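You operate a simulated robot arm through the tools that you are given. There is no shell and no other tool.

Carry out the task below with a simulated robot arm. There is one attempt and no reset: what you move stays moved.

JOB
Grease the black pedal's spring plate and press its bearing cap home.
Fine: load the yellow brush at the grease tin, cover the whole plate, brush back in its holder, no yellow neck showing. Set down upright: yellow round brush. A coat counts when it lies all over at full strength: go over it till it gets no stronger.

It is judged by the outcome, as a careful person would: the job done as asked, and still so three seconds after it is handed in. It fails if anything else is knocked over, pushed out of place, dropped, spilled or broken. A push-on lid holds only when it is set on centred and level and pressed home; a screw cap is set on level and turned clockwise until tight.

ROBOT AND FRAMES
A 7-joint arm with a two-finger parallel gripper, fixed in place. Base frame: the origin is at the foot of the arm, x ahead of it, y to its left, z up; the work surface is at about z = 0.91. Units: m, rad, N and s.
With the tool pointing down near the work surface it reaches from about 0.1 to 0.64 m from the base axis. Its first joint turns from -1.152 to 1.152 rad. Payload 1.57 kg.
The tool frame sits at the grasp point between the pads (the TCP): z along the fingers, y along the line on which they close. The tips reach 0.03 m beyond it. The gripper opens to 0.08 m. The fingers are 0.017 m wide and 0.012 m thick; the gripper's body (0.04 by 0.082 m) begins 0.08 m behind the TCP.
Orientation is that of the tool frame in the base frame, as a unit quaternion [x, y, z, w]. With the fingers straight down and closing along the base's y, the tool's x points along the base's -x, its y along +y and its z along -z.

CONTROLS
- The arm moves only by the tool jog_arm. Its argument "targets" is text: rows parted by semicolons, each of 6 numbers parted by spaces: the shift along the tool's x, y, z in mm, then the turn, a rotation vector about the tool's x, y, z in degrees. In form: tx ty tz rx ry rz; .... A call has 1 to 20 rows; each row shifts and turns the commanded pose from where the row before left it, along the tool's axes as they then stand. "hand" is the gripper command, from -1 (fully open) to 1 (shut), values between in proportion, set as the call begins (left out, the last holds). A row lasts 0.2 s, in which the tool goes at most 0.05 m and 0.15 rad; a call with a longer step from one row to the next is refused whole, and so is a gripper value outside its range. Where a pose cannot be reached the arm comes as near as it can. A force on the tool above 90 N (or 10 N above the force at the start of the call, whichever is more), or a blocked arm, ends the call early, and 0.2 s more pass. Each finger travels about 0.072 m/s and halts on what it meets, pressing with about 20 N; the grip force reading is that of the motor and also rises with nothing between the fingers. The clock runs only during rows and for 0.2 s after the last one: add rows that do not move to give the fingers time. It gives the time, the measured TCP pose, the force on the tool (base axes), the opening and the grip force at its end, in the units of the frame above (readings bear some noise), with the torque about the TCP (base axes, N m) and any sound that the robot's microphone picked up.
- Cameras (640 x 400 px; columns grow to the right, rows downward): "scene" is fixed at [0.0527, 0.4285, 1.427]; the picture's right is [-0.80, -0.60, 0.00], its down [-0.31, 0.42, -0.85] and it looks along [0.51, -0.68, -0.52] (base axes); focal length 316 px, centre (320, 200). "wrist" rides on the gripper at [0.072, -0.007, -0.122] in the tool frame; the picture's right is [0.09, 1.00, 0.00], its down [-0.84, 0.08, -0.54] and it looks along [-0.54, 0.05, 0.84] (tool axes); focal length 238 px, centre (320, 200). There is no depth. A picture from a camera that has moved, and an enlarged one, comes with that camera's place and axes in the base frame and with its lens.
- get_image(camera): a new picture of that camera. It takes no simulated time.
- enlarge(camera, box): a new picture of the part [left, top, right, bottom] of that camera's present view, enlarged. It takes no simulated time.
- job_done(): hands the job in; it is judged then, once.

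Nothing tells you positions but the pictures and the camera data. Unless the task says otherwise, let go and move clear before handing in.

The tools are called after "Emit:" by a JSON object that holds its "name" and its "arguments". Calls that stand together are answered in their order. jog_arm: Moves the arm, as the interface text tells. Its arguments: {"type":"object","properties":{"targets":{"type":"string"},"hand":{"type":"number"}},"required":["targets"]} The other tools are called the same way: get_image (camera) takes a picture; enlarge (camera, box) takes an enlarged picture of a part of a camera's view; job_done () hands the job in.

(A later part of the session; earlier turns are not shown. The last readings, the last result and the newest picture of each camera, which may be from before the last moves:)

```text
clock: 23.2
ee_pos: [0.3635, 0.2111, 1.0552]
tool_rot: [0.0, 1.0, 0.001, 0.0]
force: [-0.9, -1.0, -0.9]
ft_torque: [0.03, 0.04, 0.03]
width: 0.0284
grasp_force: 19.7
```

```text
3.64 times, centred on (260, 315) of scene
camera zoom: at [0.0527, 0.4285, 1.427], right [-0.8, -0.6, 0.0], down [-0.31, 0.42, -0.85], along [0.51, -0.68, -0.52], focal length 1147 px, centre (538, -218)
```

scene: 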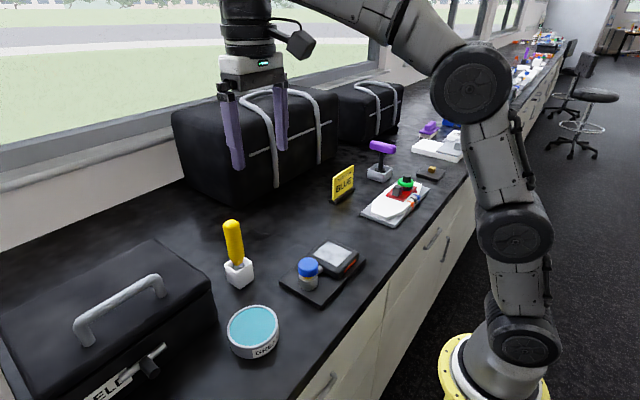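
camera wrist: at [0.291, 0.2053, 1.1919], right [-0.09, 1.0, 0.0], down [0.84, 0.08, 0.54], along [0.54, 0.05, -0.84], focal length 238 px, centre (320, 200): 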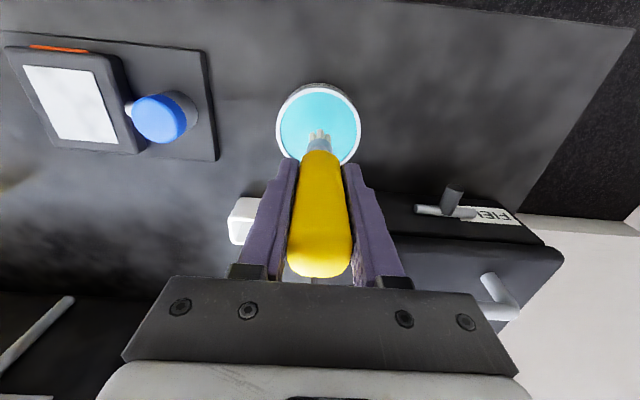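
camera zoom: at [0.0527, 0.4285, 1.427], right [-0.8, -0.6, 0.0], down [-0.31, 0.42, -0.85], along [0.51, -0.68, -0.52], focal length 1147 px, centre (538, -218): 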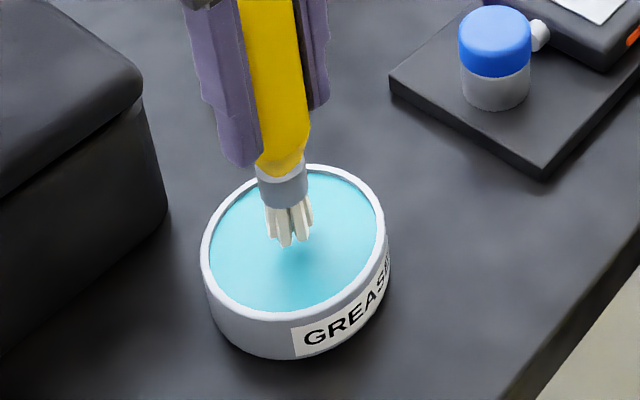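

The bristles are just at the grease surface. I'll go a little deeper.

Emit:
{"name": "jog_arm", "arguments": {"targets": "0 0 3 0 0 0; 0 0 3 0 0 0; 0 0 3 0 0 0; 0 0 0 0 0 0"}}

Emit:
{"name": "enlarge", "arguments": {"camera": "scene", "box": [210, 260, 310, 370]}}

```text
clock: 24.2
ee_pos: [0.3645, 0.2132, 1.0471]
tool_rot: [0.0, 1.0, 0.0, 0.0]
force: [0.2, 0.0, -0.7]
ft_torque: [-0.02, 0.01, 0.0]
width: 0.0284
grasp_force: 20.1
```

```text
3.64 times, centred on (260, 315) of scene
camera zoom: at [0.0527, 0.4285, 1.427], right [-0.8, -0.6, 0.0], down [-0.31, 0.42, -0.85], along [0.51, -0.68, -0.52], focal length 1147 px, centre (538, -218)
```

zoom: 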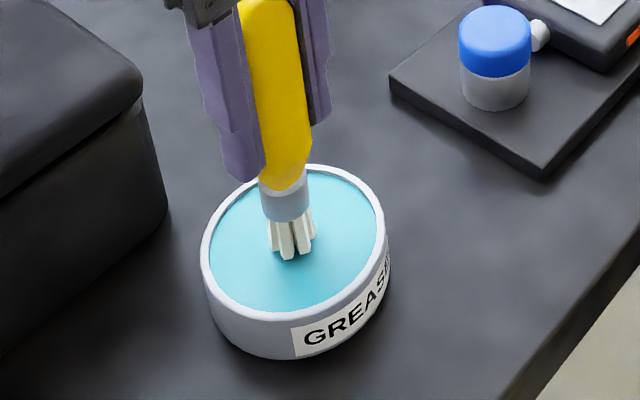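

The bristles look close to or on the grease; I'll zoom in tightly to see the contact.

Emit:
{"name": "enlarge", "arguments": {"camera": "scene", "box": [260, 290, 310, 340]}}

Emit:
{"name": "enlarge", "arguments": {"camera": "scene", "box": [270, 305, 305, 340]}}

Emit:
{"name": "enlarge", "arguments": {"camera": "wrist", "box": [260, 70, 380, 170]}}

```text
8.00 times, centred on (285, 315) of scene
camera zoom: at [0.0527, 0.4285, 1.427], right [-0.8, -0.6, 0.0], down [-0.31, 0.42, -0.85], along [0.51, -0.68, -0.52], focal length 2524 px, centre (600, -720)
```

zoom: 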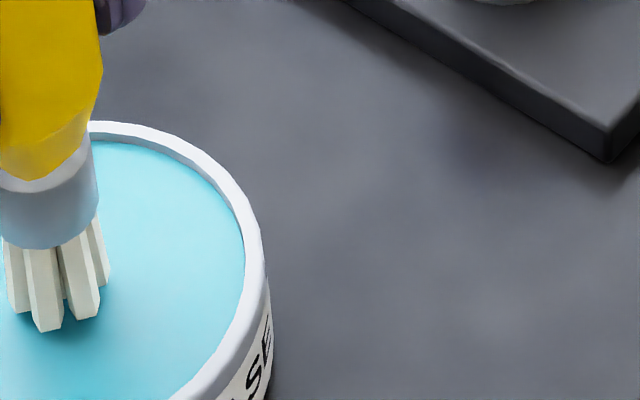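

```text
11.43 times, centred on (288, 322) of scene
camera zoom: at [0.0527, 0.4285, 1.427], right [-0.8, -0.6, 0.0], down [-0.31, 0.42, -0.85], along [0.51, -0.68, -0.52], focal length 3606 px, centre (691, -1200)
```

zoom: 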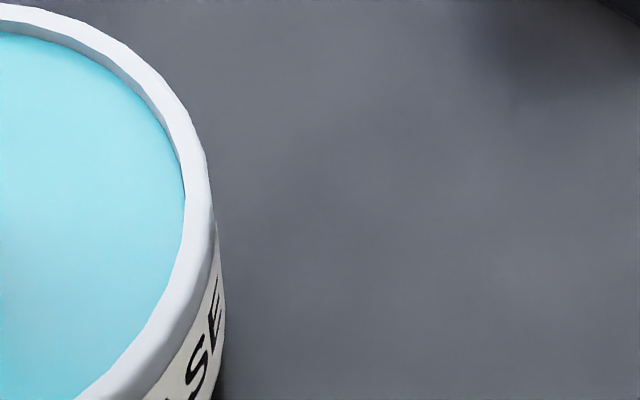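

```text
4.00 times, centred on (320, 120) of wrist
camera zoom: at [0.2906, 0.2064, 1.1681], right [-0.09, 1.0, 0.0], down [0.84, 0.08, 0.54], along [0.54, 0.05, -0.84], focal length 953 px, centre (320, 520)
```

zoom: 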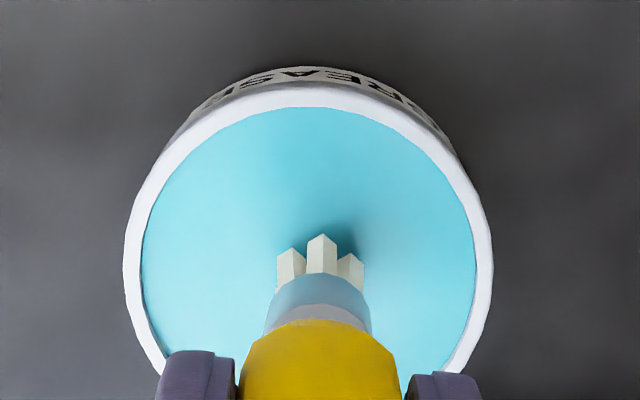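

The bristles appear to hover just above the grease still. I'll lower further in small steps.

Emit:
{"name": "jog_arm", "arguments": {"targets": "0 -1 2 0 0 0; 0 0 2 0 0 0; 0 0 2 0 0 0; 0 0 0 0 0 0"}}

Emit:
{"name": "enlarge", "arguments": {"camera": "scene", "box": [225, 270, 295, 340]}}

Emit:
{"name": "enlarge", "arguments": {"camera": "wrist", "box": [260, 70, 380, 170]}}

```text
clock: 25.2
ee_pos: [0.3647, 0.2114, 1.0433]
tool_rot: [0.0, 1.0, 0.001, 0.002]
force: [-5.3, -2.3, 20.0]
ft_torque: [-0.24, 0.43, -0.1]
width: 0.0283
grasp_force: 20.4
```

```text
5.71 times, centred on (260, 305) of scene
camera zoom: at [0.0523, 0.4283, 1.4271], right [-0.8, -0.6, 0.0], down [-0.31, 0.42, -0.85], along [0.51, -0.68, -0.52], focal length 1803 px, centre (663, -400)
```

zoom: 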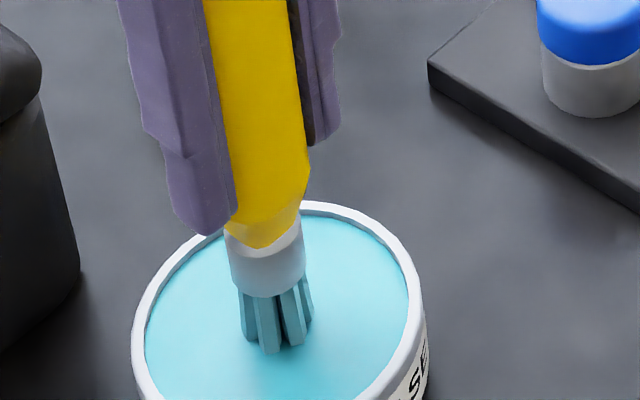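

```text
4.00 times, centred on (320, 120) of wrist
camera zoom: at [0.2903, 0.2051, 1.1644], right [-0.09, 1.0, 0.0], down [0.83, 0.08, 0.55], along [0.54, 0.05, -0.84], focal length 953 px, centre (320, 520)
```

zoom: 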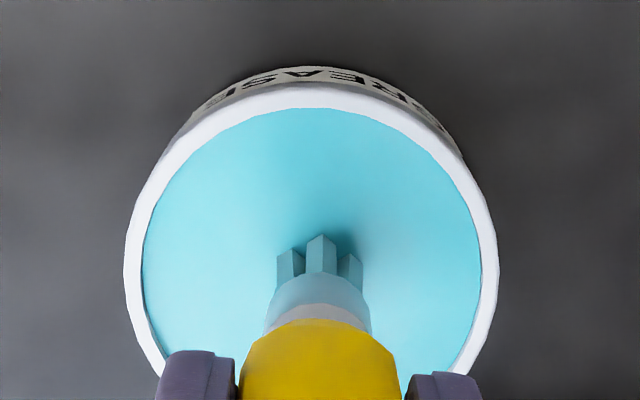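

The bristles have turned teal, so the brush is loaded. I'll lift out gently and check the brush in the grip before moving to the plate.

Emit:
{"name": "jog_arm", "arguments": {"targets": "0 0 -4 0 0 0; 0 0 -4 0 0 0; 0 0 -10 0 0 0; 0 0 -20 0 0 0; 0 0 -30 0 0 0; 0 0 -20 0 0 0; 0 0 0 0 0 0"}}

Emit:
{"name": "enlarge", "arguments": {"camera": "scene", "box": [210, 200, 310, 370]}}

Emit:
{"name": "get_image", "arguments": {"camera": "wrist"}}

```text
clock: 26.8
ee_pos: [0.3645, 0.2097, 1.1299]
tool_rot: [0.0, 1.0, -0.001, 0.001]
force: [0.0, -0.3, -0.3]
ft_torque: [-0.01, -0.01, -0.04]
width: 0.0284
grasp_force: 19.5
```

```text
2.35 times, centred on (260, 285) of scene
camera zoom: at [0.0527, 0.4285, 1.427], right [-0.8, -0.6, 0.0], down [-0.31, 0.42, -0.85], along [0.51, -0.68, -0.52], focal length 742 px, centre (461, 0)
```

zoom: 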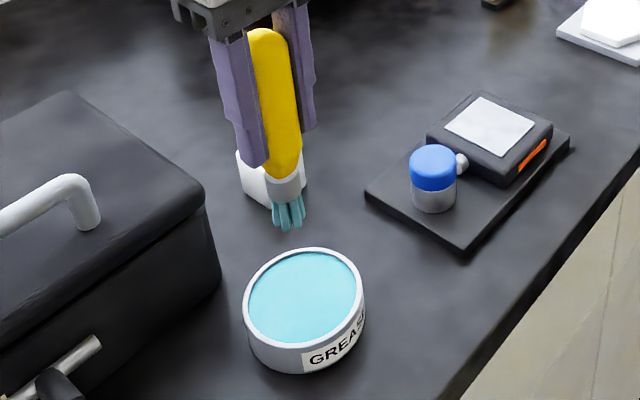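

```text
taken
camera wrist: at [0.2913, 0.2055, 1.2503], right [-0.09, 1.0, 0.0], down [0.84, 0.08, 0.54], along [0.54, 0.05, -0.84], focal length 238 px, centre (320, 200)
```

wrist: 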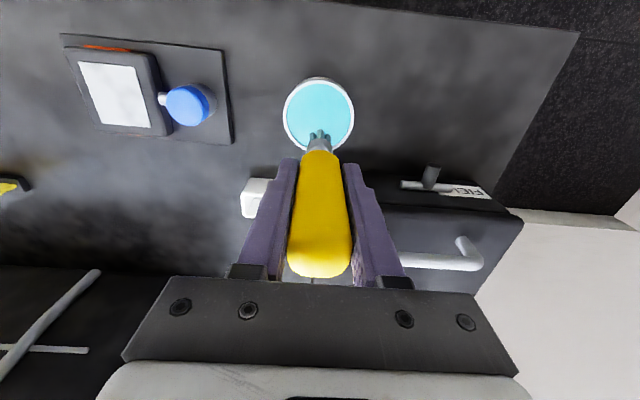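

The brush is loaded, straight and unslipped, and the tin has not moved. I'll carry it high over the cap to the plate's near right corner region.

Emit:
{"name": "jog_arm", "arguments": {"targets": "4 -43 0 0 0 0; 4 -43 0 0 0 0; 4 -43 0 0 0 0; 4 -43 0 0 0 0; 4 -43 0 0 0 0; 4 -43 0 0 0 0; 0 0 0 0 0 0"}}

Emit:
{"name": "get_image", "arguments": {"camera": "wrist"}}

Emit:
{"name": "enlarge", "arguments": {"camera": "scene", "box": [270, 170, 380, 300]}}

```text
clock: 28.4
ee_pos: [0.3391, -0.0467, 1.1274]
tool_rot: [-0.001, 1.0, -0.001, 0.0]
force: [0.1, -0.1, -0.6]
ft_torque: [0.0, -0.01, 0.01]
width: 0.0286
grasp_force: 20.2
```

```text
taken
camera wrist: at [0.2669, -0.053, 1.249], right [-0.09, 1.0, 0.0], down [0.84, 0.08, 0.54], along [0.54, 0.05, -0.84], focal length 238 px, centre (320, 200)
```

wrist: 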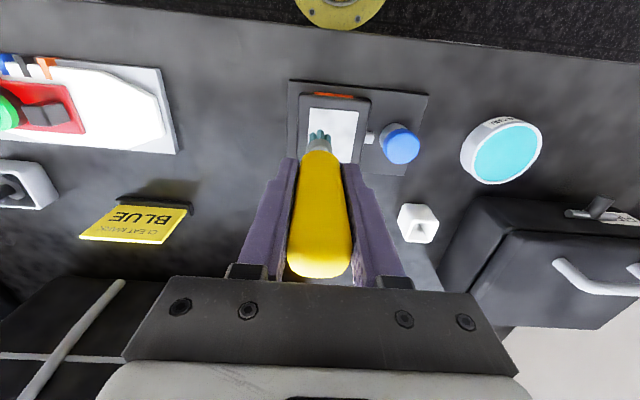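

```text
3.08 times, centred on (325, 235) of scene
camera zoom: at [0.0528, 0.4285, 1.427], right [-0.8, -0.6, 0.0], down [-0.31, 0.42, -0.85], along [0.51, -0.68, -0.52], focal length 971 px, centre (305, 92)
```

zoom: 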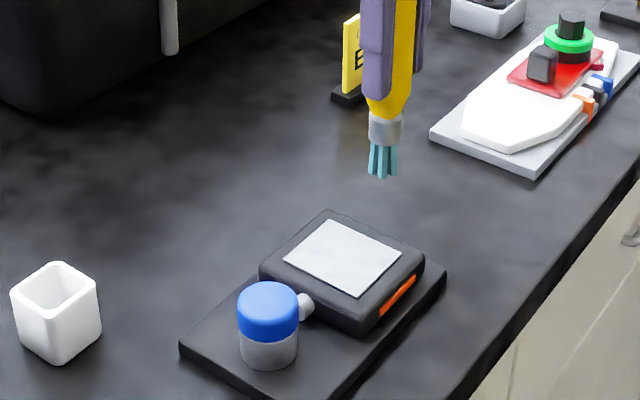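

The brush is above the plate's near corner region. I'll lower to about 1 cm above it.

Emit:
{"name": "jog_arm", "arguments": {"targets": "0 -2 25 0 0 0; 0 -2 25 0 0 0; 0 0 17 0 0 0; 0 0 0 0 0 0"}}

Emit:
{"name": "enlarge", "arguments": {"camera": "wrist", "box": [240, 60, 400, 180]}}

Emit:
{"name": "enlarge", "arguments": {"camera": "scene", "box": [290, 200, 370, 290]}}

```text
clock: 29.4
ee_pos: [0.339, -0.0501, 1.0621]
tool_rot: [0.0, 1.0, -0.001, 0.0]
force: [-0.8, -0.1, -0.8]
ft_torque: [0.03, 0.0, 0.0]
width: 0.0286
grasp_force: 19.7
```

```text
3.33 times, centred on (320, 120) of wrist
camera zoom: at [0.2668, -0.0563, 1.1826], right [-0.09, 1.0, 0.0], down [0.84, 0.08, 0.54], along [0.54, 0.05, -0.84], focal length 794 px, centre (320, 467)
```

zoom: 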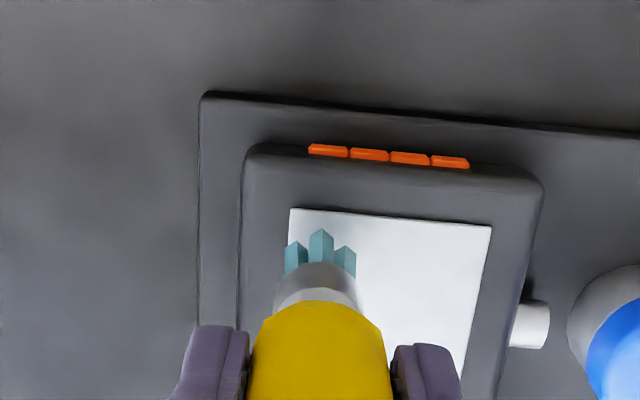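

```text
4.44 times, centred on (330, 245) of scene
camera zoom: at [0.0527, 0.4285, 1.427], right [-0.8, -0.6, 0.0], down [-0.31, 0.42, -0.85], along [0.51, -0.68, -0.52], focal length 1402 px, centre (276, 0)
```

zoom: 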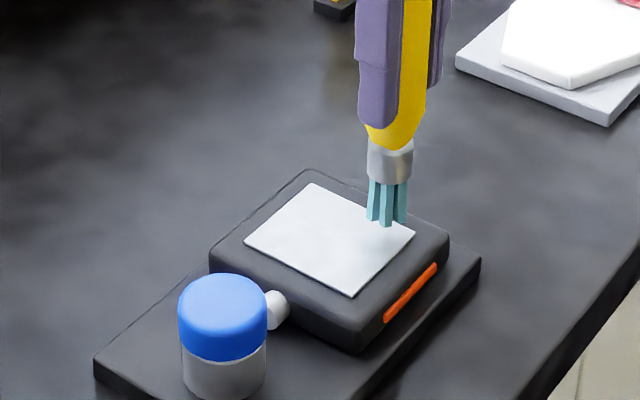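

The brush is over the corner A area, about 1 cm above the plate. Now I'll lower until light contact.

Emit:
{"name": "jog_arm", "arguments": {"targets": "0 0 5 0 0 0; 0 0 3 0 0 0; 0 0 2 0 0 0; 0 0 1 0 0 0; 0 0 1 0 0 0"}}

```text
clock: 30.6
ee_pos: [0.3406, -0.0505, 1.0503]
tool_rot: [-0.001, 1.0, 0.0, 0.0]
force: [0.5, 0.7, -0.7]
ft_torque: [0.01, 0.01, 0.0]
width: 0.0283
grasp_force: 19.9
```

Emit:
{"name": "jog_arm", "arguments": {"targets": "0 0 1 0 0 0; 0 0 1 0 0 0; 0 0 0 0 0 0"}}

Emit:
{"name": "enlarge", "arguments": {"camera": "scene", "box": [300, 210, 370, 280]}}

```text
clock: 31.4
ee_pos: [0.3409, -0.0511, 1.0497]
tool_rot: [0.0, 1.0, 0.0, 0.002]
force: [-5.2, 2.3, 15.9]
ft_torque: [0.13, 0.41, -0.01]
width: 0.0284
grasp_force: 19.6
```

```text
5.71 times, centred on (335, 245) of scene
camera zoom: at [0.0524, 0.4286, 1.427], right [-0.8, -0.6, 0.0], down [-0.31, 0.42, -0.85], along [0.51, -0.68, -0.52], focal length 1803 px, centre (234, -57)
```

zoom: 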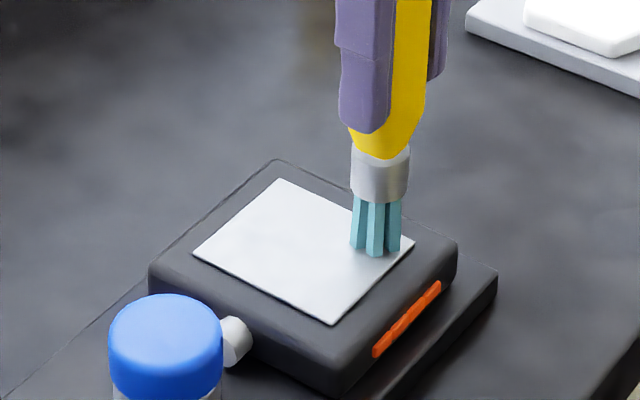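

I have contact at about 16 N. I'll ease off slightly and make a first stroke along x, then look at the result.

Emit:
{"name": "jog_arm", "arguments": {"targets": "0 0 -0.8 0 0 0; 5 0 0 0 0 0; -8 0 0 0 0 0; -8 0 0 0 0 0; -8 0 0 0 0 0; -8 0 0 0 0 0; -8 0 0 0 0 0; -8 0 0 0 0 0; -5 0 0 0 0 0; 0 0 0 0 0 0"}}

Emit:
{"name": "enlarge", "arguments": {"camera": "scene", "box": [300, 210, 370, 280]}}

Emit:
{"name": "enlarge", "arguments": {"camera": "wrist", "box": [240, 30, 400, 180]}}

```text
clock: 33.6
ee_pos: [0.3882, -0.0507, 1.0479]
tool_rot: [-0.001, 1.0, 0.0, 0.001]
force: [-6.8, -0.4, 21.3]
ft_torque: [-0.09, 0.54, -0.02]
width: 0.0284
grasp_force: 20.4
```

```text
5.71 times, centred on (335, 245) of scene
camera zoom: at [0.0523, 0.4286, 1.427], right [-0.8, -0.6, 0.0], down [-0.31, 0.42, -0.85], along [0.51, -0.68, -0.52], focal length 1803 px, centre (234, -57)
```

zoom: 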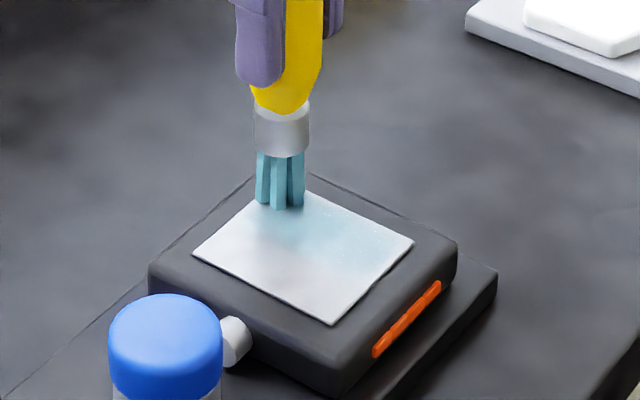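

```text
2.67 times, centred on (320, 105) of wrist
camera zoom: at [0.3149, -0.0569, 1.1703], right [-0.09, 1.0, 0.0], down [0.84, 0.08, 0.54], along [0.54, 0.05, -0.84], focal length 636 px, centre (320, 453)
```

zoom: 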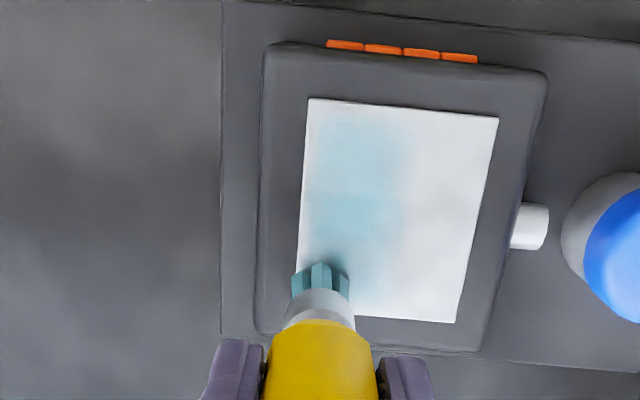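

A light coat is appearing along the stroke. I'll continue with lanes back and forth across the whole plate.

Emit:
{"name": "jog_arm", "arguments": {"targets": "0 10 0 0 0 0; 13 0 0 0 0 0; 13 0 0 0 0 0; 13 0 0 0 0 0; 12 0 0 0 0 0; 0 10 0 0 0 0; -13 0 0 0 0 0; -13 0 0 0 0 0; -13 0 0 0 0 0; -12 0 0 0 0 0; 0 10 0 0 0 0; 13 0 0 0 0 0; 13 0 0 0 0 0; 13 0 0 0 0 0; 12 0 0 0 0 0; 0 11 0 0 0 0; -13 0 0 0 0 0; -13 0 0 0 0 0; -13 0 0 0 0 0; -12 0 0 0 0 0"}}

Emit:
{"name": "enlarge", "arguments": {"camera": "scene", "box": [300, 210, 370, 280]}}

Emit:
{"name": "enlarge", "arguments": {"camera": "wrist", "box": [200, 30, 360, 180]}}

```text
clock: 37.8
ee_pos: [0.3903, -0.0096, 1.0494]
tool_rot: [0.0, 1.0, 0.0, 0.0]
force: [-1.2, -0.3, 4.4]
ft_torque: [0.0, 0.12, 0.01]
width: 0.0285
grasp_force: 20.2
```

```text
5.71 times, centred on (335, 245) of scene
camera zoom: at [0.0526, 0.4285, 1.427], right [-0.8, -0.6, 0.0], down [-0.31, 0.42, -0.85], along [0.51, -0.68, -0.52], focal length 1803 px, centre (234, -57)
```

zoom: 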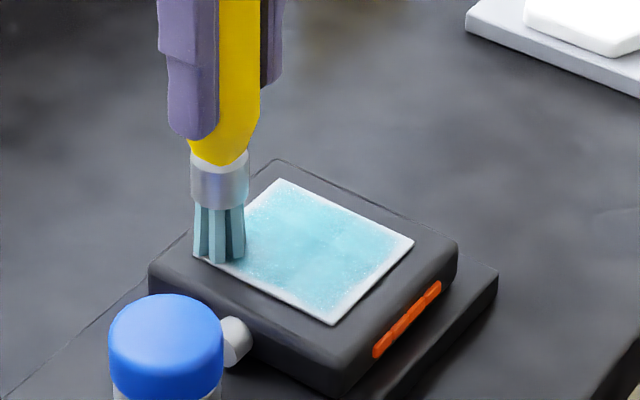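

```text
2.67 times, centred on (280, 105) of wrist
camera zoom: at [0.3156, -0.0157, 1.1704], right [-0.09, 1.0, 0.0], down [0.84, 0.08, 0.54], along [0.54, 0.05, -0.84], focal length 636 px, centre (427, 453)
```

zoom: 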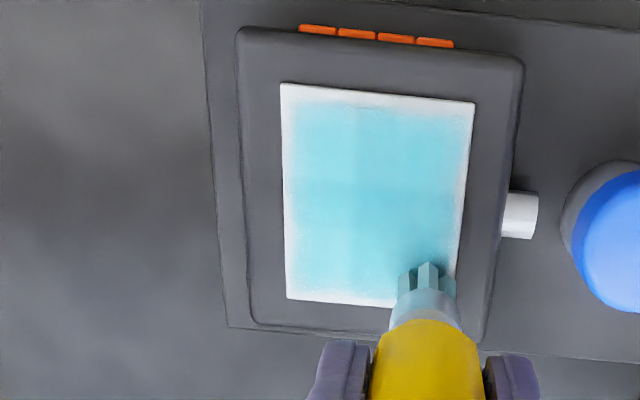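

The coat is building but the edges are thin and the bristles have paled, so I'll reload at the tin before continuing.

Emit:
{"name": "jog_arm", "arguments": {"targets": "0 0 -10 0 0 0; 0 0 -30 0 0 0; 0 0 -40 0 0 0; 5 44 0 0 0 0; 5 44 0 0 0 0; 5 44 0 0 0 0; 5 44 0 0 0 0; 5 45 0 0 0 0; 0 0 0 0 0 0"}}

Emit:
{"name": "enlarge", "arguments": {"camera": "scene", "box": [200, 200, 380, 370]}}

Emit:
{"name": "get_image", "arguments": {"camera": "wrist"}}

```text
clock: 39.8
ee_pos: [0.3637, 0.2113, 1.1279]
tool_rot: [0.0, 1.0, 0.0, 0.0]
force: [0.1, 0.0, 0.4]
ft_torque: [0.02, -0.03, -0.01]
width: 0.0284
grasp_force: 19.7
```

```text
2.35 times, centred on (290, 285) of scene
camera zoom: at [0.0527, 0.4286, 1.427], right [-0.8, -0.6, 0.0], down [-0.31, 0.42, -0.85], along [0.51, -0.68, -0.52], focal length 742 px, centre (391, 0)
```

zoom: 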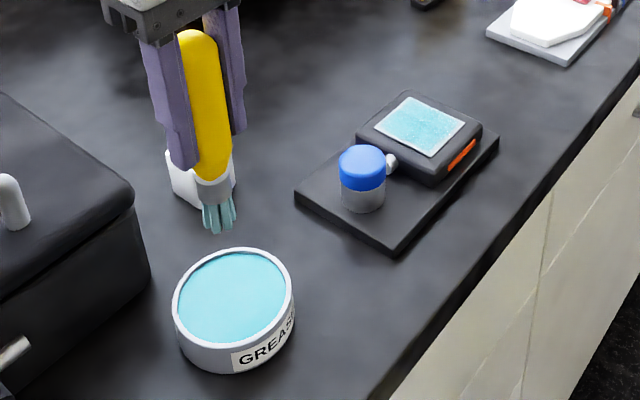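

```text
taken
camera wrist: at [0.29, 0.2058, 1.2491], right [-0.09, 1.0, 0.0], down [0.84, 0.08, 0.54], along [0.54, 0.05, -0.84], focal length 238 px, centre (320, 200)
```

wrist: 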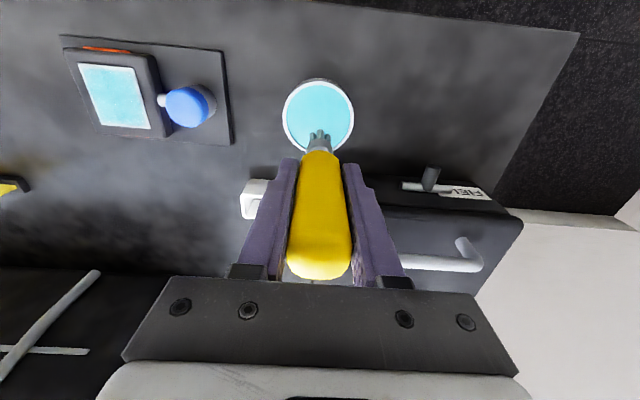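

Positioned over the tin again. I'll lower to the grease surface with gentle contact.

Emit:
{"name": "jog_arm", "arguments": {"targets": "0 0 35 0 0 0; 0 0 30 0 0 0; 0 0 11 0 0 0; 0 0 3 0 0 0; 0 0 2 0 0 0; 0 0 1.5 0 0 0; 0 0 1 0 0 0; 0 0 0 0 0 0; 0 0 0 0 0 0"}}

Emit:
{"name": "enlarge", "arguments": {"camera": "scene", "box": [215, 270, 295, 350]}}

```text
clock: 41.8
ee_pos: [0.3636, 0.2109, 1.045]
tool_rot: [0.001, 1.0, 0.0, 0.0]
force: [-0.6, 0.7, -0.3]
ft_torque: [-0.02, 0.01, -0.04]
width: 0.0284
grasp_force: 20.1
```

```text
5.00 times, centred on (255, 310) of scene
camera zoom: at [0.0527, 0.4285, 1.427], right [-0.8, -0.6, 0.0], down [-0.31, 0.42, -0.85], along [0.51, -0.68, -0.52], focal length 1578 px, centre (645, -350)
```

zoom: 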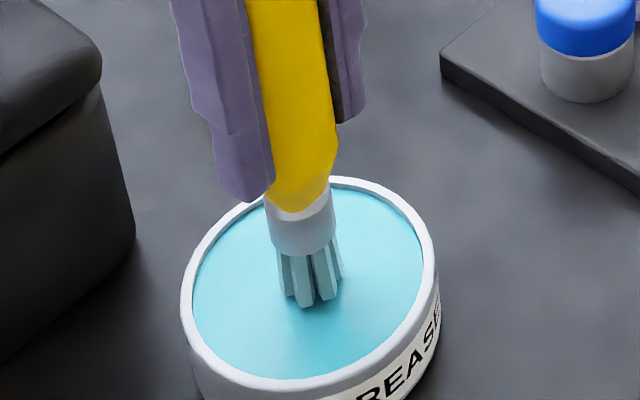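

No contact yet; a little lower.

Emit:
{"name": "jog_arm", "arguments": {"targets": "0 0 1 0 0 0; 0 0 1 0 0 0; 0 0 1 0 0 0; 0 0 0 0 0 0; 0 0 0 0 0 0"}}

Emit:
{"name": "enlarge", "arguments": {"camera": "scene", "box": [215, 270, 295, 350]}}

```text
clock: 43.0
ee_pos: [0.3633, 0.2109, 1.0426]
tool_rot: [0.001, 1.0, 0.001, 0.002]
force: [-1.2, -0.6, 7.4]
ft_torque: [-0.11, 0.1, -0.02]
width: 0.0283
grasp_force: 20.1
```

```text
5.00 times, centred on (255, 310) of scene
camera zoom: at [0.0526, 0.4285, 1.4271], right [-0.8, -0.6, 0.0], down [-0.31, 0.42, -0.85], along [0.51, -0.68, -0.52], focal length 1578 px, centre (645, -350)
```

zoom: 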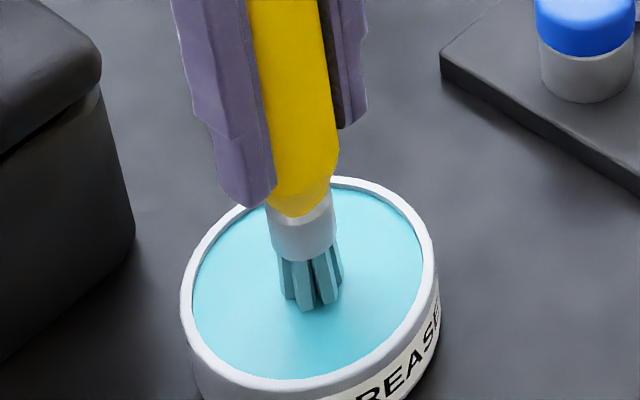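

The brush is reloaded. I'll lift and carry it back to the plate's corner nearest the base on the right side.

Emit:
{"name": "jog_arm", "arguments": {"targets": "0 0 -5 0 0 0; 0 0 -20 0 0 0; 0 0 -40 0 0 0; 0 0 -20 0 0 0; 5 -44 0 0 0 0; 5 -44 0 0 0 0; 5 -44 0 0 0 0; 5 -45 0 0 0 0; 5 -45 0 0 0 0; 5 -45 0 0 0 0; 0 0 0 0 0 0"}}

Emit:
{"name": "enlarge", "arguments": {"camera": "scene", "box": [270, 180, 380, 300]}}

```text
clock: 45.4
ee_pos: [0.3328, -0.0553, 1.1262]
tool_rot: [0.0, 1.0, -0.001, 0.0]
force: [0.3, -0.1, -0.1]
ft_torque: [0.0, 0.03, -0.01]
width: 0.0282
grasp_force: 20.3
```

```text
3.33 times, centred on (325, 240) of scene
camera zoom: at [0.0528, 0.4285, 1.427], right [-0.8, -0.6, 0.0], down [-0.31, 0.42, -0.85], along [0.51, -0.68, -0.52], focal length 1052 px, centre (303, 67)
```

zoom: 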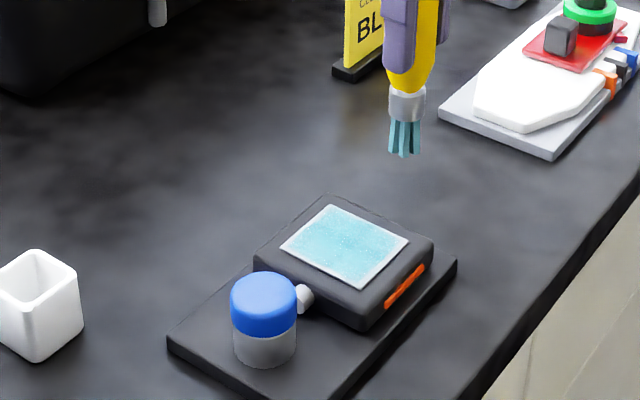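

Over the corner now. I'll lower to contact.

Emit:
{"name": "jog_arm", "arguments": {"targets": "0 0 30 0 0 0; 0 0 30 0 0 0; 0 0 14 0 0 0; 0 0 2 0 0 0; 0 0 1 0 0 0; 0 0 1 0 0 0; 0 0 1 0 0 0; 0 0 0 0 0 0"}}

Emit:
{"name": "enlarge", "arguments": {"camera": "wrist", "box": [240, 60, 400, 180]}}

```text
clock: 47.2
ee_pos: [0.334, -0.0558, 1.0482]
tool_rot: [0.0, 1.0, 0.001, 0.001]
force: [-2.3, 1.4, 8.3]
ft_torque: [0.08, 0.1, 0.02]
width: 0.0285
grasp_force: 20.6
```

```text
3.33 times, centred on (320, 120) of wrist
camera zoom: at [0.2599, -0.0619, 1.1702], right [-0.09, 1.0, 0.0], down [0.84, 0.08, 0.54], along [0.54, 0.05, -0.84], focal length 794 px, centre (320, 467)
```

zoom: 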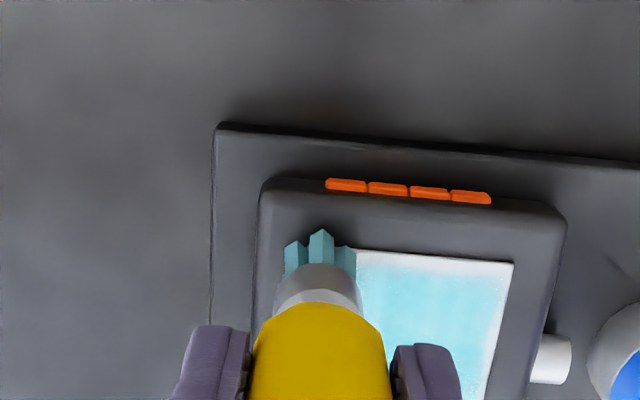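

Good contact at 8 N at the corner. I'll run the brush round the plate's perimeter, close to the edges.

Emit:
{"name": "jog_arm", "arguments": {"targets": "0 0 0.5 0 0 0; -12 0 0 0 0 0; -12 0 0 0 0 0; -12 0 0 0 0 0; -12 0 0 0 0 0; -12 0 0 0 0 0; 0 13 0 0 0 0; 0 13 0 0 0 0; 0 13 0 0 0 0; 0 13 0 0 0 0; 12 0 0 0 0 0; 12 0 0 0 0 0; 12 0 0 0 0 0; 12 0 0 0 0 0; 13 0 0 0 0 0; 0 -13 0 0 0 0; 0 -13 0 0 0 0; 0 -13 0 0 0 0; 0 -13 0 0 0 0"}}

Emit:
{"name": "enlarge", "arguments": {"camera": "scene", "box": [300, 210, 370, 280]}}

Emit:
{"name": "enlarge", "arguments": {"camera": "wrist", "box": [240, 60, 400, 180]}}

```text
clock: 51.2
ee_pos: [0.3331, -0.0554, 1.0479]
tool_rot: [0.0, 1.0, -0.001, 0.002]
force: [-1.2, 8.6, 23.0]
ft_torque: [0.8, -0.18, 0.05]
width: 0.0286
grasp_force: 20.2
```

```text
5.71 times, centred on (335, 245) of scene
camera zoom: at [0.0525, 0.4288, 1.427], right [-0.8, -0.6, 0.0], down [-0.31, 0.42, -0.85], along [0.51, -0.68, -0.52], focal length 1803 px, centre (234, -57)
```

zoom: 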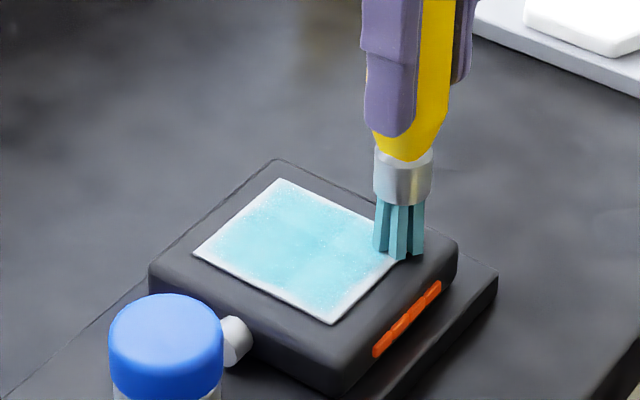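

```text
3.33 times, centred on (320, 120) of wrist
camera zoom: at [0.2588, -0.0616, 1.1697], right [-0.09, 1.0, 0.0], down [0.84, 0.08, 0.54], along [0.54, 0.05, -0.84], focal length 794 px, centre (320, 467)
```

zoom: 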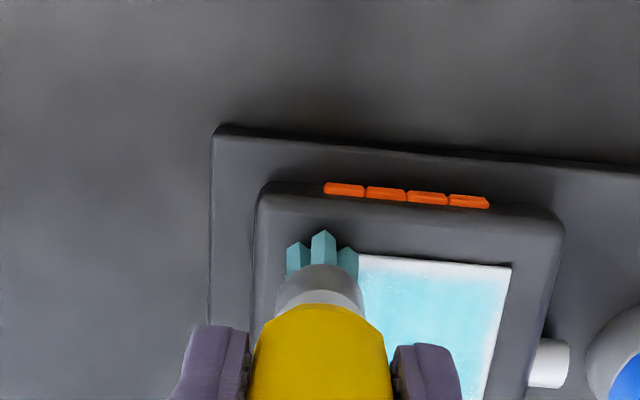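

I'll raise the brush a bit to inspect how the edges have taken.

Emit:
{"name": "jog_arm", "arguments": {"targets": "0 0 -20 0 0 0; 0 -30 -20 0 0 0; 0 -30 0 0 0 0; 0 0 0 0 0 0"}}

Emit:
{"name": "enlarge", "arguments": {"camera": "scene", "box": [300, 220, 360, 280]}}

Emit:
{"name": "enlarge", "arguments": {"camera": "wrist", "box": [320, 60, 480, 180]}}

```text
clock: 52.2
ee_pos: [0.3323, -0.1166, 1.0879]
tool_rot: [0.0, 1.0, 0.0, 0.0]
force: [-0.5, 0.2, -1.0]
ft_torque: [-0.03, -0.07, 0.02]
width: 0.0285
grasp_force: 19.9
```

```text
6.67 times, centred on (330, 250) of scene
camera zoom: at [0.0528, 0.4285, 1.427], right [-0.8, -0.6, 0.0], down [-0.31, 0.42, -0.85], along [0.51, -0.68, -0.52], focal length 2104 px, centre (253, -133)
```

zoom: 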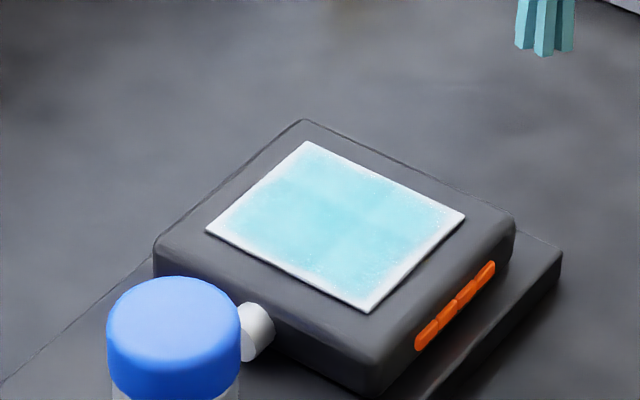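

```text
3.33 times, centred on (400, 120) of wrist
camera zoom: at [0.2591, -0.1223, 1.2095], right [-0.09, 1.0, 0.0], down [0.84, 0.08, 0.54], along [0.54, 0.05, -0.84], focal length 794 px, centre (53, 467)
```

zoom: 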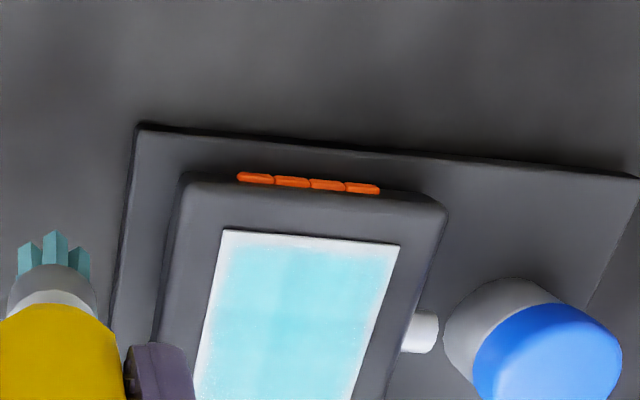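

The edges are still pale after the perimeter pass; I'll zoom in more closely to understand how the coat is distributed.

Emit:
{"name": "enlarge", "arguments": {"camera": "scene", "box": [308, 237, 352, 270]}}

Emit:
{"name": "jog_arm", "arguments": {"targets": "25 0 0 0 0 0; 25 0 -20 0 0 0; 0 0 0 0 0 0"}}

Emit:
{"name": "get_image", "arguments": {"camera": "wrist"}}

```text
12.12 times, centred on (330, 254) of scene
camera zoom: at [0.0528, 0.4285, 1.427], right [-0.8, -0.6, 0.0], down [-0.31, 0.42, -0.85], along [0.51, -0.68, -0.52], focal length 3825 px, centre (199, -448)
```

zoom: 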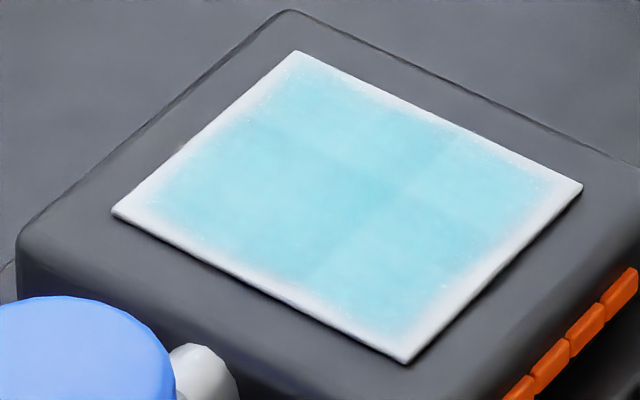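

```text
clock: 53.0
ee_pos: [0.2826, -0.1168, 1.1075]
tool_rot: [0.0, 1.0, 0.0, 0.0]
force: [-0.5, 0.4, -0.1]
ft_torque: [0.0, 0.0, -0.01]
width: 0.0288
grasp_force: 19.7
```

```text
taken
camera wrist: at [0.2093, -0.1225, 1.2294], right [-0.09, 1.0, 0.0], down [0.84, 0.08, 0.54], along [0.54, 0.05, -0.84], focal length 238 px, centre (320, 200)
```

wrist: 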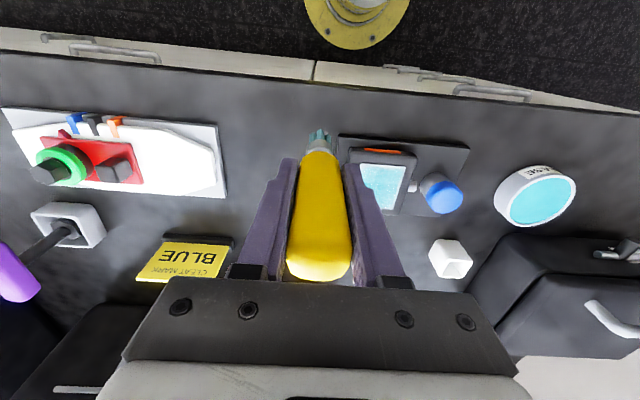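

The coat appears as soft-edged patches with a stronger cross in the middle, so it may still be building up. I'll return to the corner and go over the whole plate again with full lanes.

Emit:
{"name": "jog_arm", "arguments": {"targets": "-26 31 0 0 0 0; -26 32 0 0 0 0; 0 0 30 0 0 0; 0 0 22 0 0 0; 0 0 4 0 0 0; 0 0 1 0 0 0; 0 0 1 0 0 0; 0 0 1 0 0 0; 0 0 1 0 0 0; 0 0 0 0 0 0"}}

```text
clock: 55.2
ee_pos: [0.3345, -0.0527, 1.049]
tool_rot: [0.0, 1.0, 0.001, 0.001]
force: [-3.3, 0.9, 8.3]
ft_torque: [0.03, 0.13, 0.01]
width: 0.0288
grasp_force: 19.9
```

Contact at 8 N. Running lanes across the plate now.

Emit:
{"name": "jog_arm", "arguments": {"targets": "0 0 0.5 0 0 0; -12 0 0 0 0 0; -12 0 0 0 0 0; -12 0 0 0 0 0; -11 0 0 0 0 0; -11 0 0 0 0 0; 0 11 0 0 0 0; 12 0 0 0 0 0; 12 0 0 0 0 0; 12 0 0 0 0 0; 11 0 0 0 0 0; 11 0 0 0 0 0; 0 11 0 0 0 0; -12 0 0 0 0 0; -12 0 0 0 0 0; -12 0 0 0 0 0; -11 0 0 0 0 0; -11 0 0 0 0 0; 0 11 0 0 0 0"}}

Emit:
{"name": "enlarge", "arguments": {"camera": "scene", "box": [300, 215, 365, 280]}}

Emit:
{"name": "enlarge", "arguments": {"camera": "wrist", "box": [200, 30, 360, 180]}}

```text
clock: 59.2
ee_pos: [0.392, -0.0197, 1.0465]
tool_rot: [0.0, 1.0, 0.0, 0.001]
force: [1.9, -1.5, 5.7]
ft_torque: [-0.19, -0.18, 0.02]
width: 0.0283
grasp_force: 20.2
```

```text
6.15 times, centred on (332, 248) of scene
camera zoom: at [0.0527, 0.4285, 1.4271], right [-0.8, -0.6, 0.0], down [-0.31, 0.42, -0.85], along [0.51, -0.68, -0.52], focal length 1942 px, centre (243, -92)
```

zoom: 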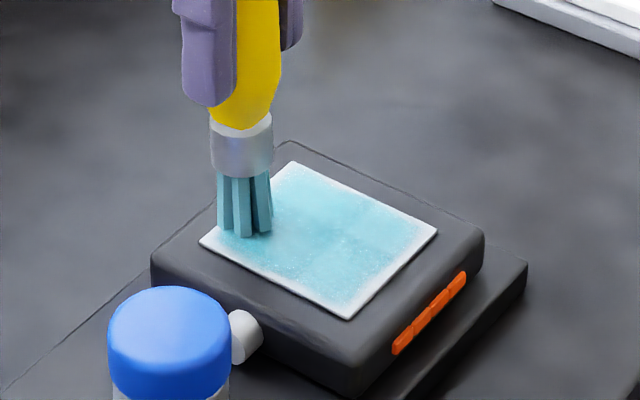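

```text
2.67 times, centred on (280, 105) of wrist
camera zoom: at [0.3193, -0.0261, 1.168], right [-0.09, 1.0, 0.0], down [0.84, 0.08, 0.54], along [0.54, 0.05, -0.84], focal length 636 px, centre (427, 453)
```

zoom: 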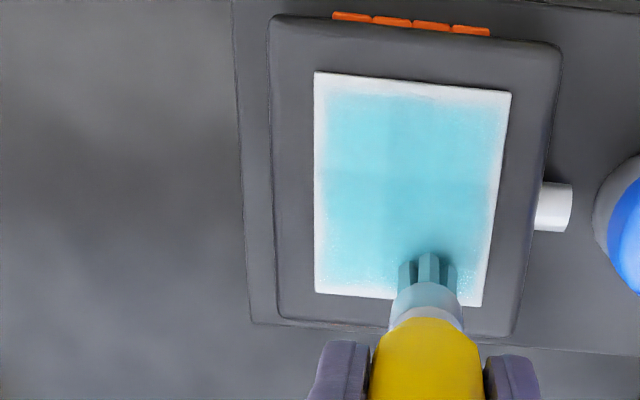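

The coat is growing stronger and the bristles paler. I'll finish the remaining lanes on the left side.

Emit:
{"name": "jog_arm", "arguments": {"targets": "12 0 0 0 0 0; 12 0 0 0 0 0; 12 0 0 0 0 0; 11 0 0 0 0 0; 11 0 0 0 0 0; 0 8 0 0 0 0; -12 0 0 0 0 0; -12 0 0 0 0 0; -12 0 0 0 0 0; -11 0 0 0 0 0; -11 0 0 0 0 0; 0 6 0 0 0 0; 12 0 0 0 0 0; 12 0 0 0 0 0; 12 0 0 0 0 0; 11 0 0 0 0 0; 11 0 0 0 0 0"}}

Emit:
{"name": "enlarge", "arguments": {"camera": "scene", "box": [300, 215, 365, 280]}}

Emit:
{"name": "enlarge", "arguments": {"camera": "wrist", "box": [200, 60, 360, 180]}}

```text
clock: 62.8
ee_pos: [0.3341, -0.0053, 1.0469]
tool_rot: [0.0, 1.0, 0.0, -0.001]
force: [-1.2, 0.0, -1.2]
ft_torque: [-0.02, 0.02, 0.04]
width: 0.0284
grasp_force: 20.1
```

```text
6.15 times, centred on (332, 248) of scene
camera zoom: at [0.0528, 0.4285, 1.427], right [-0.8, -0.6, 0.0], down [-0.31, 0.42, -0.85], along [0.51, -0.68, -0.52], focal length 1942 px, centre (243, -92)
```

zoom: 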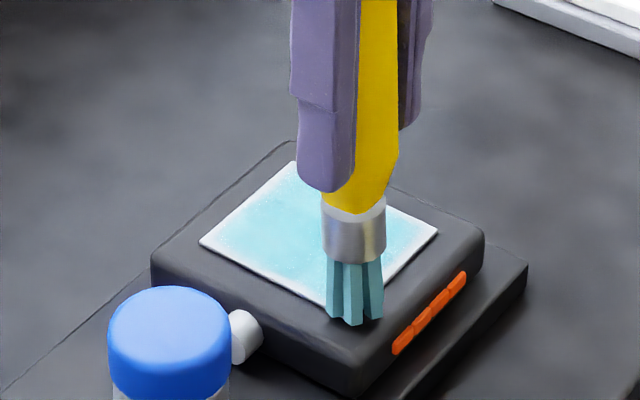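

```text
3.33 times, centred on (280, 120) of wrist
camera zoom: at [0.2603, -0.0122, 1.1688], right [-0.09, 1.0, 0.0], down [0.84, 0.08, 0.54], along [0.54, 0.05, -0.84], focal length 794 px, centre (453, 467)
```

zoom: 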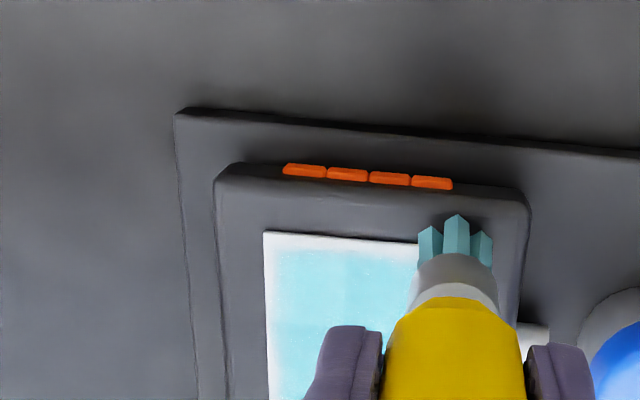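

The contact has been lost here (no force), as the brush has crept a little in the grip. I'll lower gently to regain contact.

Emit:
{"name": "jog_arm", "arguments": {"targets": "0 -3 1 0 0 0; 0 0 1 0 0 0; 0 0 0 0 0 0"}}

```text
clock: 63.6
ee_pos: [0.3335, -0.01, 1.0468]
tool_rot: [-0.001, 1.0, 0.0, 0.002]
force: [-2.8, 2.0, 15.7]
ft_torque: [0.14, 0.17, 0.02]
width: 0.0284
grasp_force: 20.3
```

Contact regained. I'll ease slightly and run lanes in the other direction.

Emit:
{"name": "jog_arm", "arguments": {"targets": "0 0 -0.5 0 0 0; -12 0 0 0 0 0; -12 0 0 0 0 0; -12 0 0 0 0 0; -11 0 0 0 0 0; -11 0 0 0 0 0; 0 -10 0 0 0 0; 12 0 0 0 0 0; 12 0 0 0 0 0; 12 0 0 0 0 0; 11 0 0 0 0 0; 11 0 0 0 0 0; 0 -10 0 0 0 0; -12 0 0 0 0 0; -12 0 0 0 0 0; -12 0 0 0 0 0; -11 0 0 0 0 0; -11 0 0 0 0 0"}}

Emit:
{"name": "enlarge", "arguments": {"camera": "scene", "box": [300, 215, 365, 280]}}

Emit:
{"name": "enlarge", "arguments": {"camera": "wrist", "box": [220, 30, 380, 180]}}

```text
clock: 67.4
ee_pos: [0.3917, -0.0297, 1.0462]
tool_rot: [0.0, 1.0, 0.0, 0.0]
force: [-4.4, -0.1, 13.8]
ft_torque: [-0.03, 0.27, 0.01]
width: 0.0285
grasp_force: 19.8
```

```text
6.15 times, centred on (332, 248) of scene
camera zoom: at [0.0525, 0.4285, 1.427], right [-0.8, -0.6, 0.0], down [-0.31, 0.42, -0.85], along [0.51, -0.68, -0.52], focal length 1942 px, centre (243, -92)
```

zoom: 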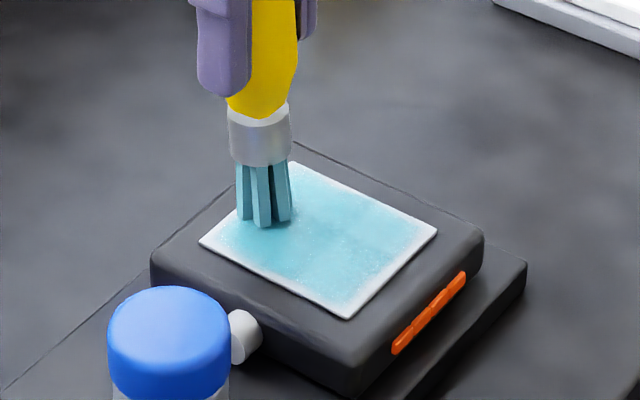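

```text
2.67 times, centred on (300, 105) of wrist
camera zoom: at [0.3192, -0.0348, 1.1672], right [-0.09, 1.0, 0.0], down [0.84, 0.08, 0.54], along [0.54, 0.05, -0.84], focal length 636 px, centre (373, 453)
```

zoom: 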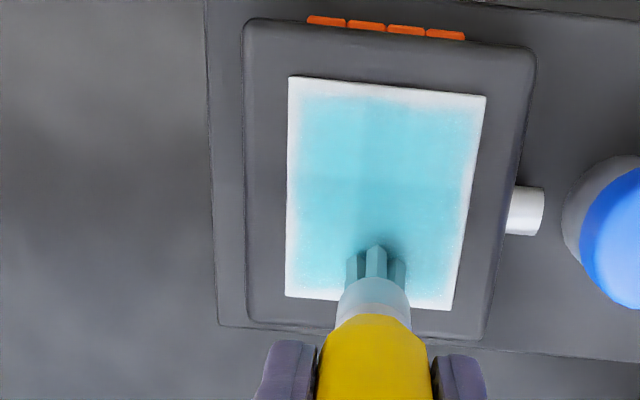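

The coat is visibly stronger. I'll continue the remaining lanes to the right side.

Emit:
{"name": "jog_arm", "arguments": {"targets": "0 -10 0 0 0 0; 12 0 0 0 0 0; 12 0 0 0 0 0; 12 0 0 0 0 0; 11 0 0 0 0 0; 11 0 0 0 0 0; 0 -9 0 0 0 0; -12 0 0 0 0 0; -12 0 0 0 0 0; -12 0 0 0 0 0; -11 0 0 0 0 0; -11 0 0 0 0 0; 0 -7 0 0 0 0; 12 0 0 0 0 0; 12 0 0 0 0 0; 12 0 0 0 0 0; 11 0 0 0 0 0; 11 0 0 0 0 0"}}

Emit:
{"name": "enlarge", "arguments": {"camera": "scene", "box": [300, 215, 365, 280]}}

Emit:
{"name": "enlarge", "arguments": {"camera": "wrist", "box": [240, 30, 400, 180]}}

```text
clock: 71.2
ee_pos: [0.3348, -0.0555, 1.0464]
tool_rot: [0.0, 1.0, -0.001, 0.001]
force: [1.2, 0.7, 1.8]
ft_torque: [0.01, -0.16, -0.01]
width: 0.0285
grasp_force: 19.8
```

```text
6.15 times, centred on (332, 248) of scene
camera zoom: at [0.0527, 0.4286, 1.427], right [-0.8, -0.6, 0.0], down [-0.31, 0.42, -0.85], along [0.51, -0.68, -0.52], focal length 1942 px, centre (243, -92)
```

zoom: 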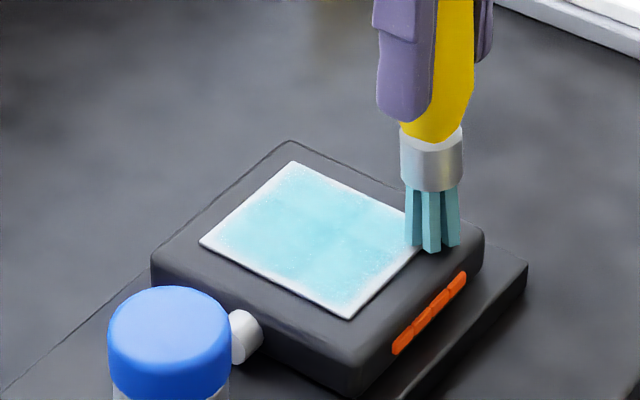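

```text
2.67 times, centred on (320, 105) of wrist
camera zoom: at [0.261, -0.0608, 1.1672], right [-0.09, 1.0, 0.0], down [0.84, 0.08, 0.54], along [0.54, 0.05, -0.84], focal length 636 px, centre (320, 453)
```

zoom: 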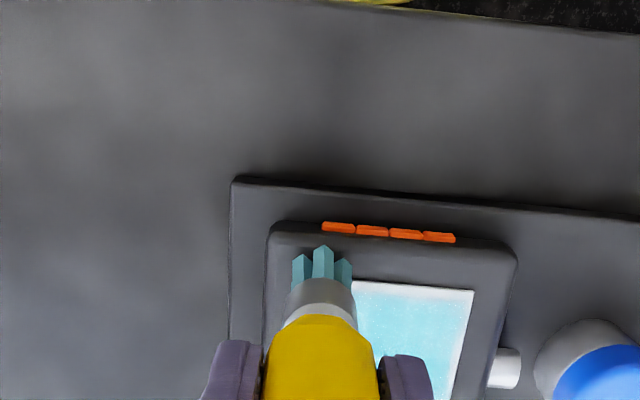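

The bristle tip now sits about 1 cm nearer the base than the TCP, so the brush has tilted a bit in the grip. I'll lift off and examine both the brush and the coat.

Emit:
{"name": "jog_arm", "arguments": {"targets": "0 0 -20 0 0 0; 0 0 -40 0 0 0; 0 -30 -20 0 0 0; 0 -30 0 0 0 0; 0 0 0 0 0 0"}}

Emit:
{"name": "enlarge", "arguments": {"camera": "scene", "box": [330, 120, 430, 240]}}

Emit:
{"name": "enlarge", "arguments": {"camera": "scene", "box": [308, 237, 352, 270]}}

Emit:
{"name": "get_image", "arguments": {"camera": "wrist"}}

```text
clock: 72.4
ee_pos: [0.3343, -0.1154, 1.1262]
tool_rot: [0.0, 1.0, 0.0, 0.0]
force: [-0.9, 0.5, 0.6]
ft_torque: [-0.04, -0.02, -0.02]
width: 0.0286
grasp_force: 20.6
```

```text
3.33 times, centred on (380, 180) of scene
camera zoom: at [0.0528, 0.4285, 1.427], right [-0.8, -0.6, 0.0], down [-0.31, 0.42, -0.85], along [0.51, -0.68, -0.52], focal length 1052 px, centre (120, 267)
```

zoom: 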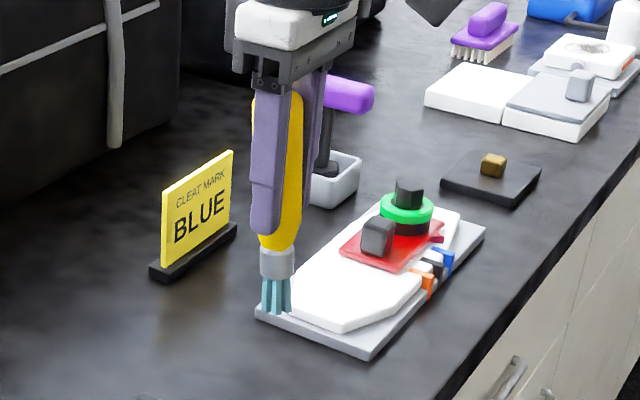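

```text
12.12 times, centred on (330, 254) of scene
camera zoom: at [0.0528, 0.4285, 1.427], right [-0.8, -0.6, 0.0], down [-0.31, 0.42, -0.85], along [0.51, -0.68, -0.52], focal length 3825 px, centre (199, -448)
```

zoom: 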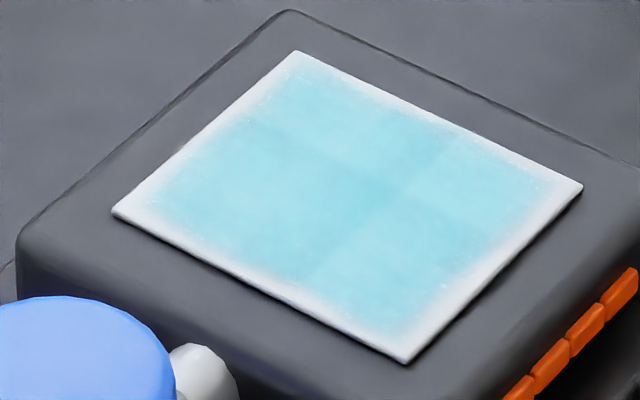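

```text
taken
camera wrist: at [0.2607, -0.1212, 1.2475], right [-0.09, 1.0, 0.0], down [0.84, 0.08, 0.54], along [0.54, 0.05, -0.84], focal length 238 px, centre (320, 200)
```

wrist: 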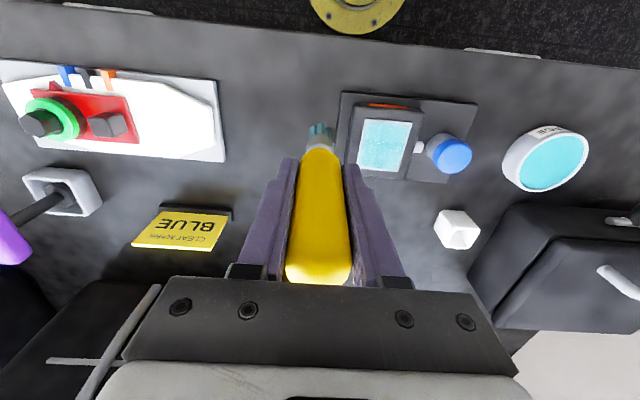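

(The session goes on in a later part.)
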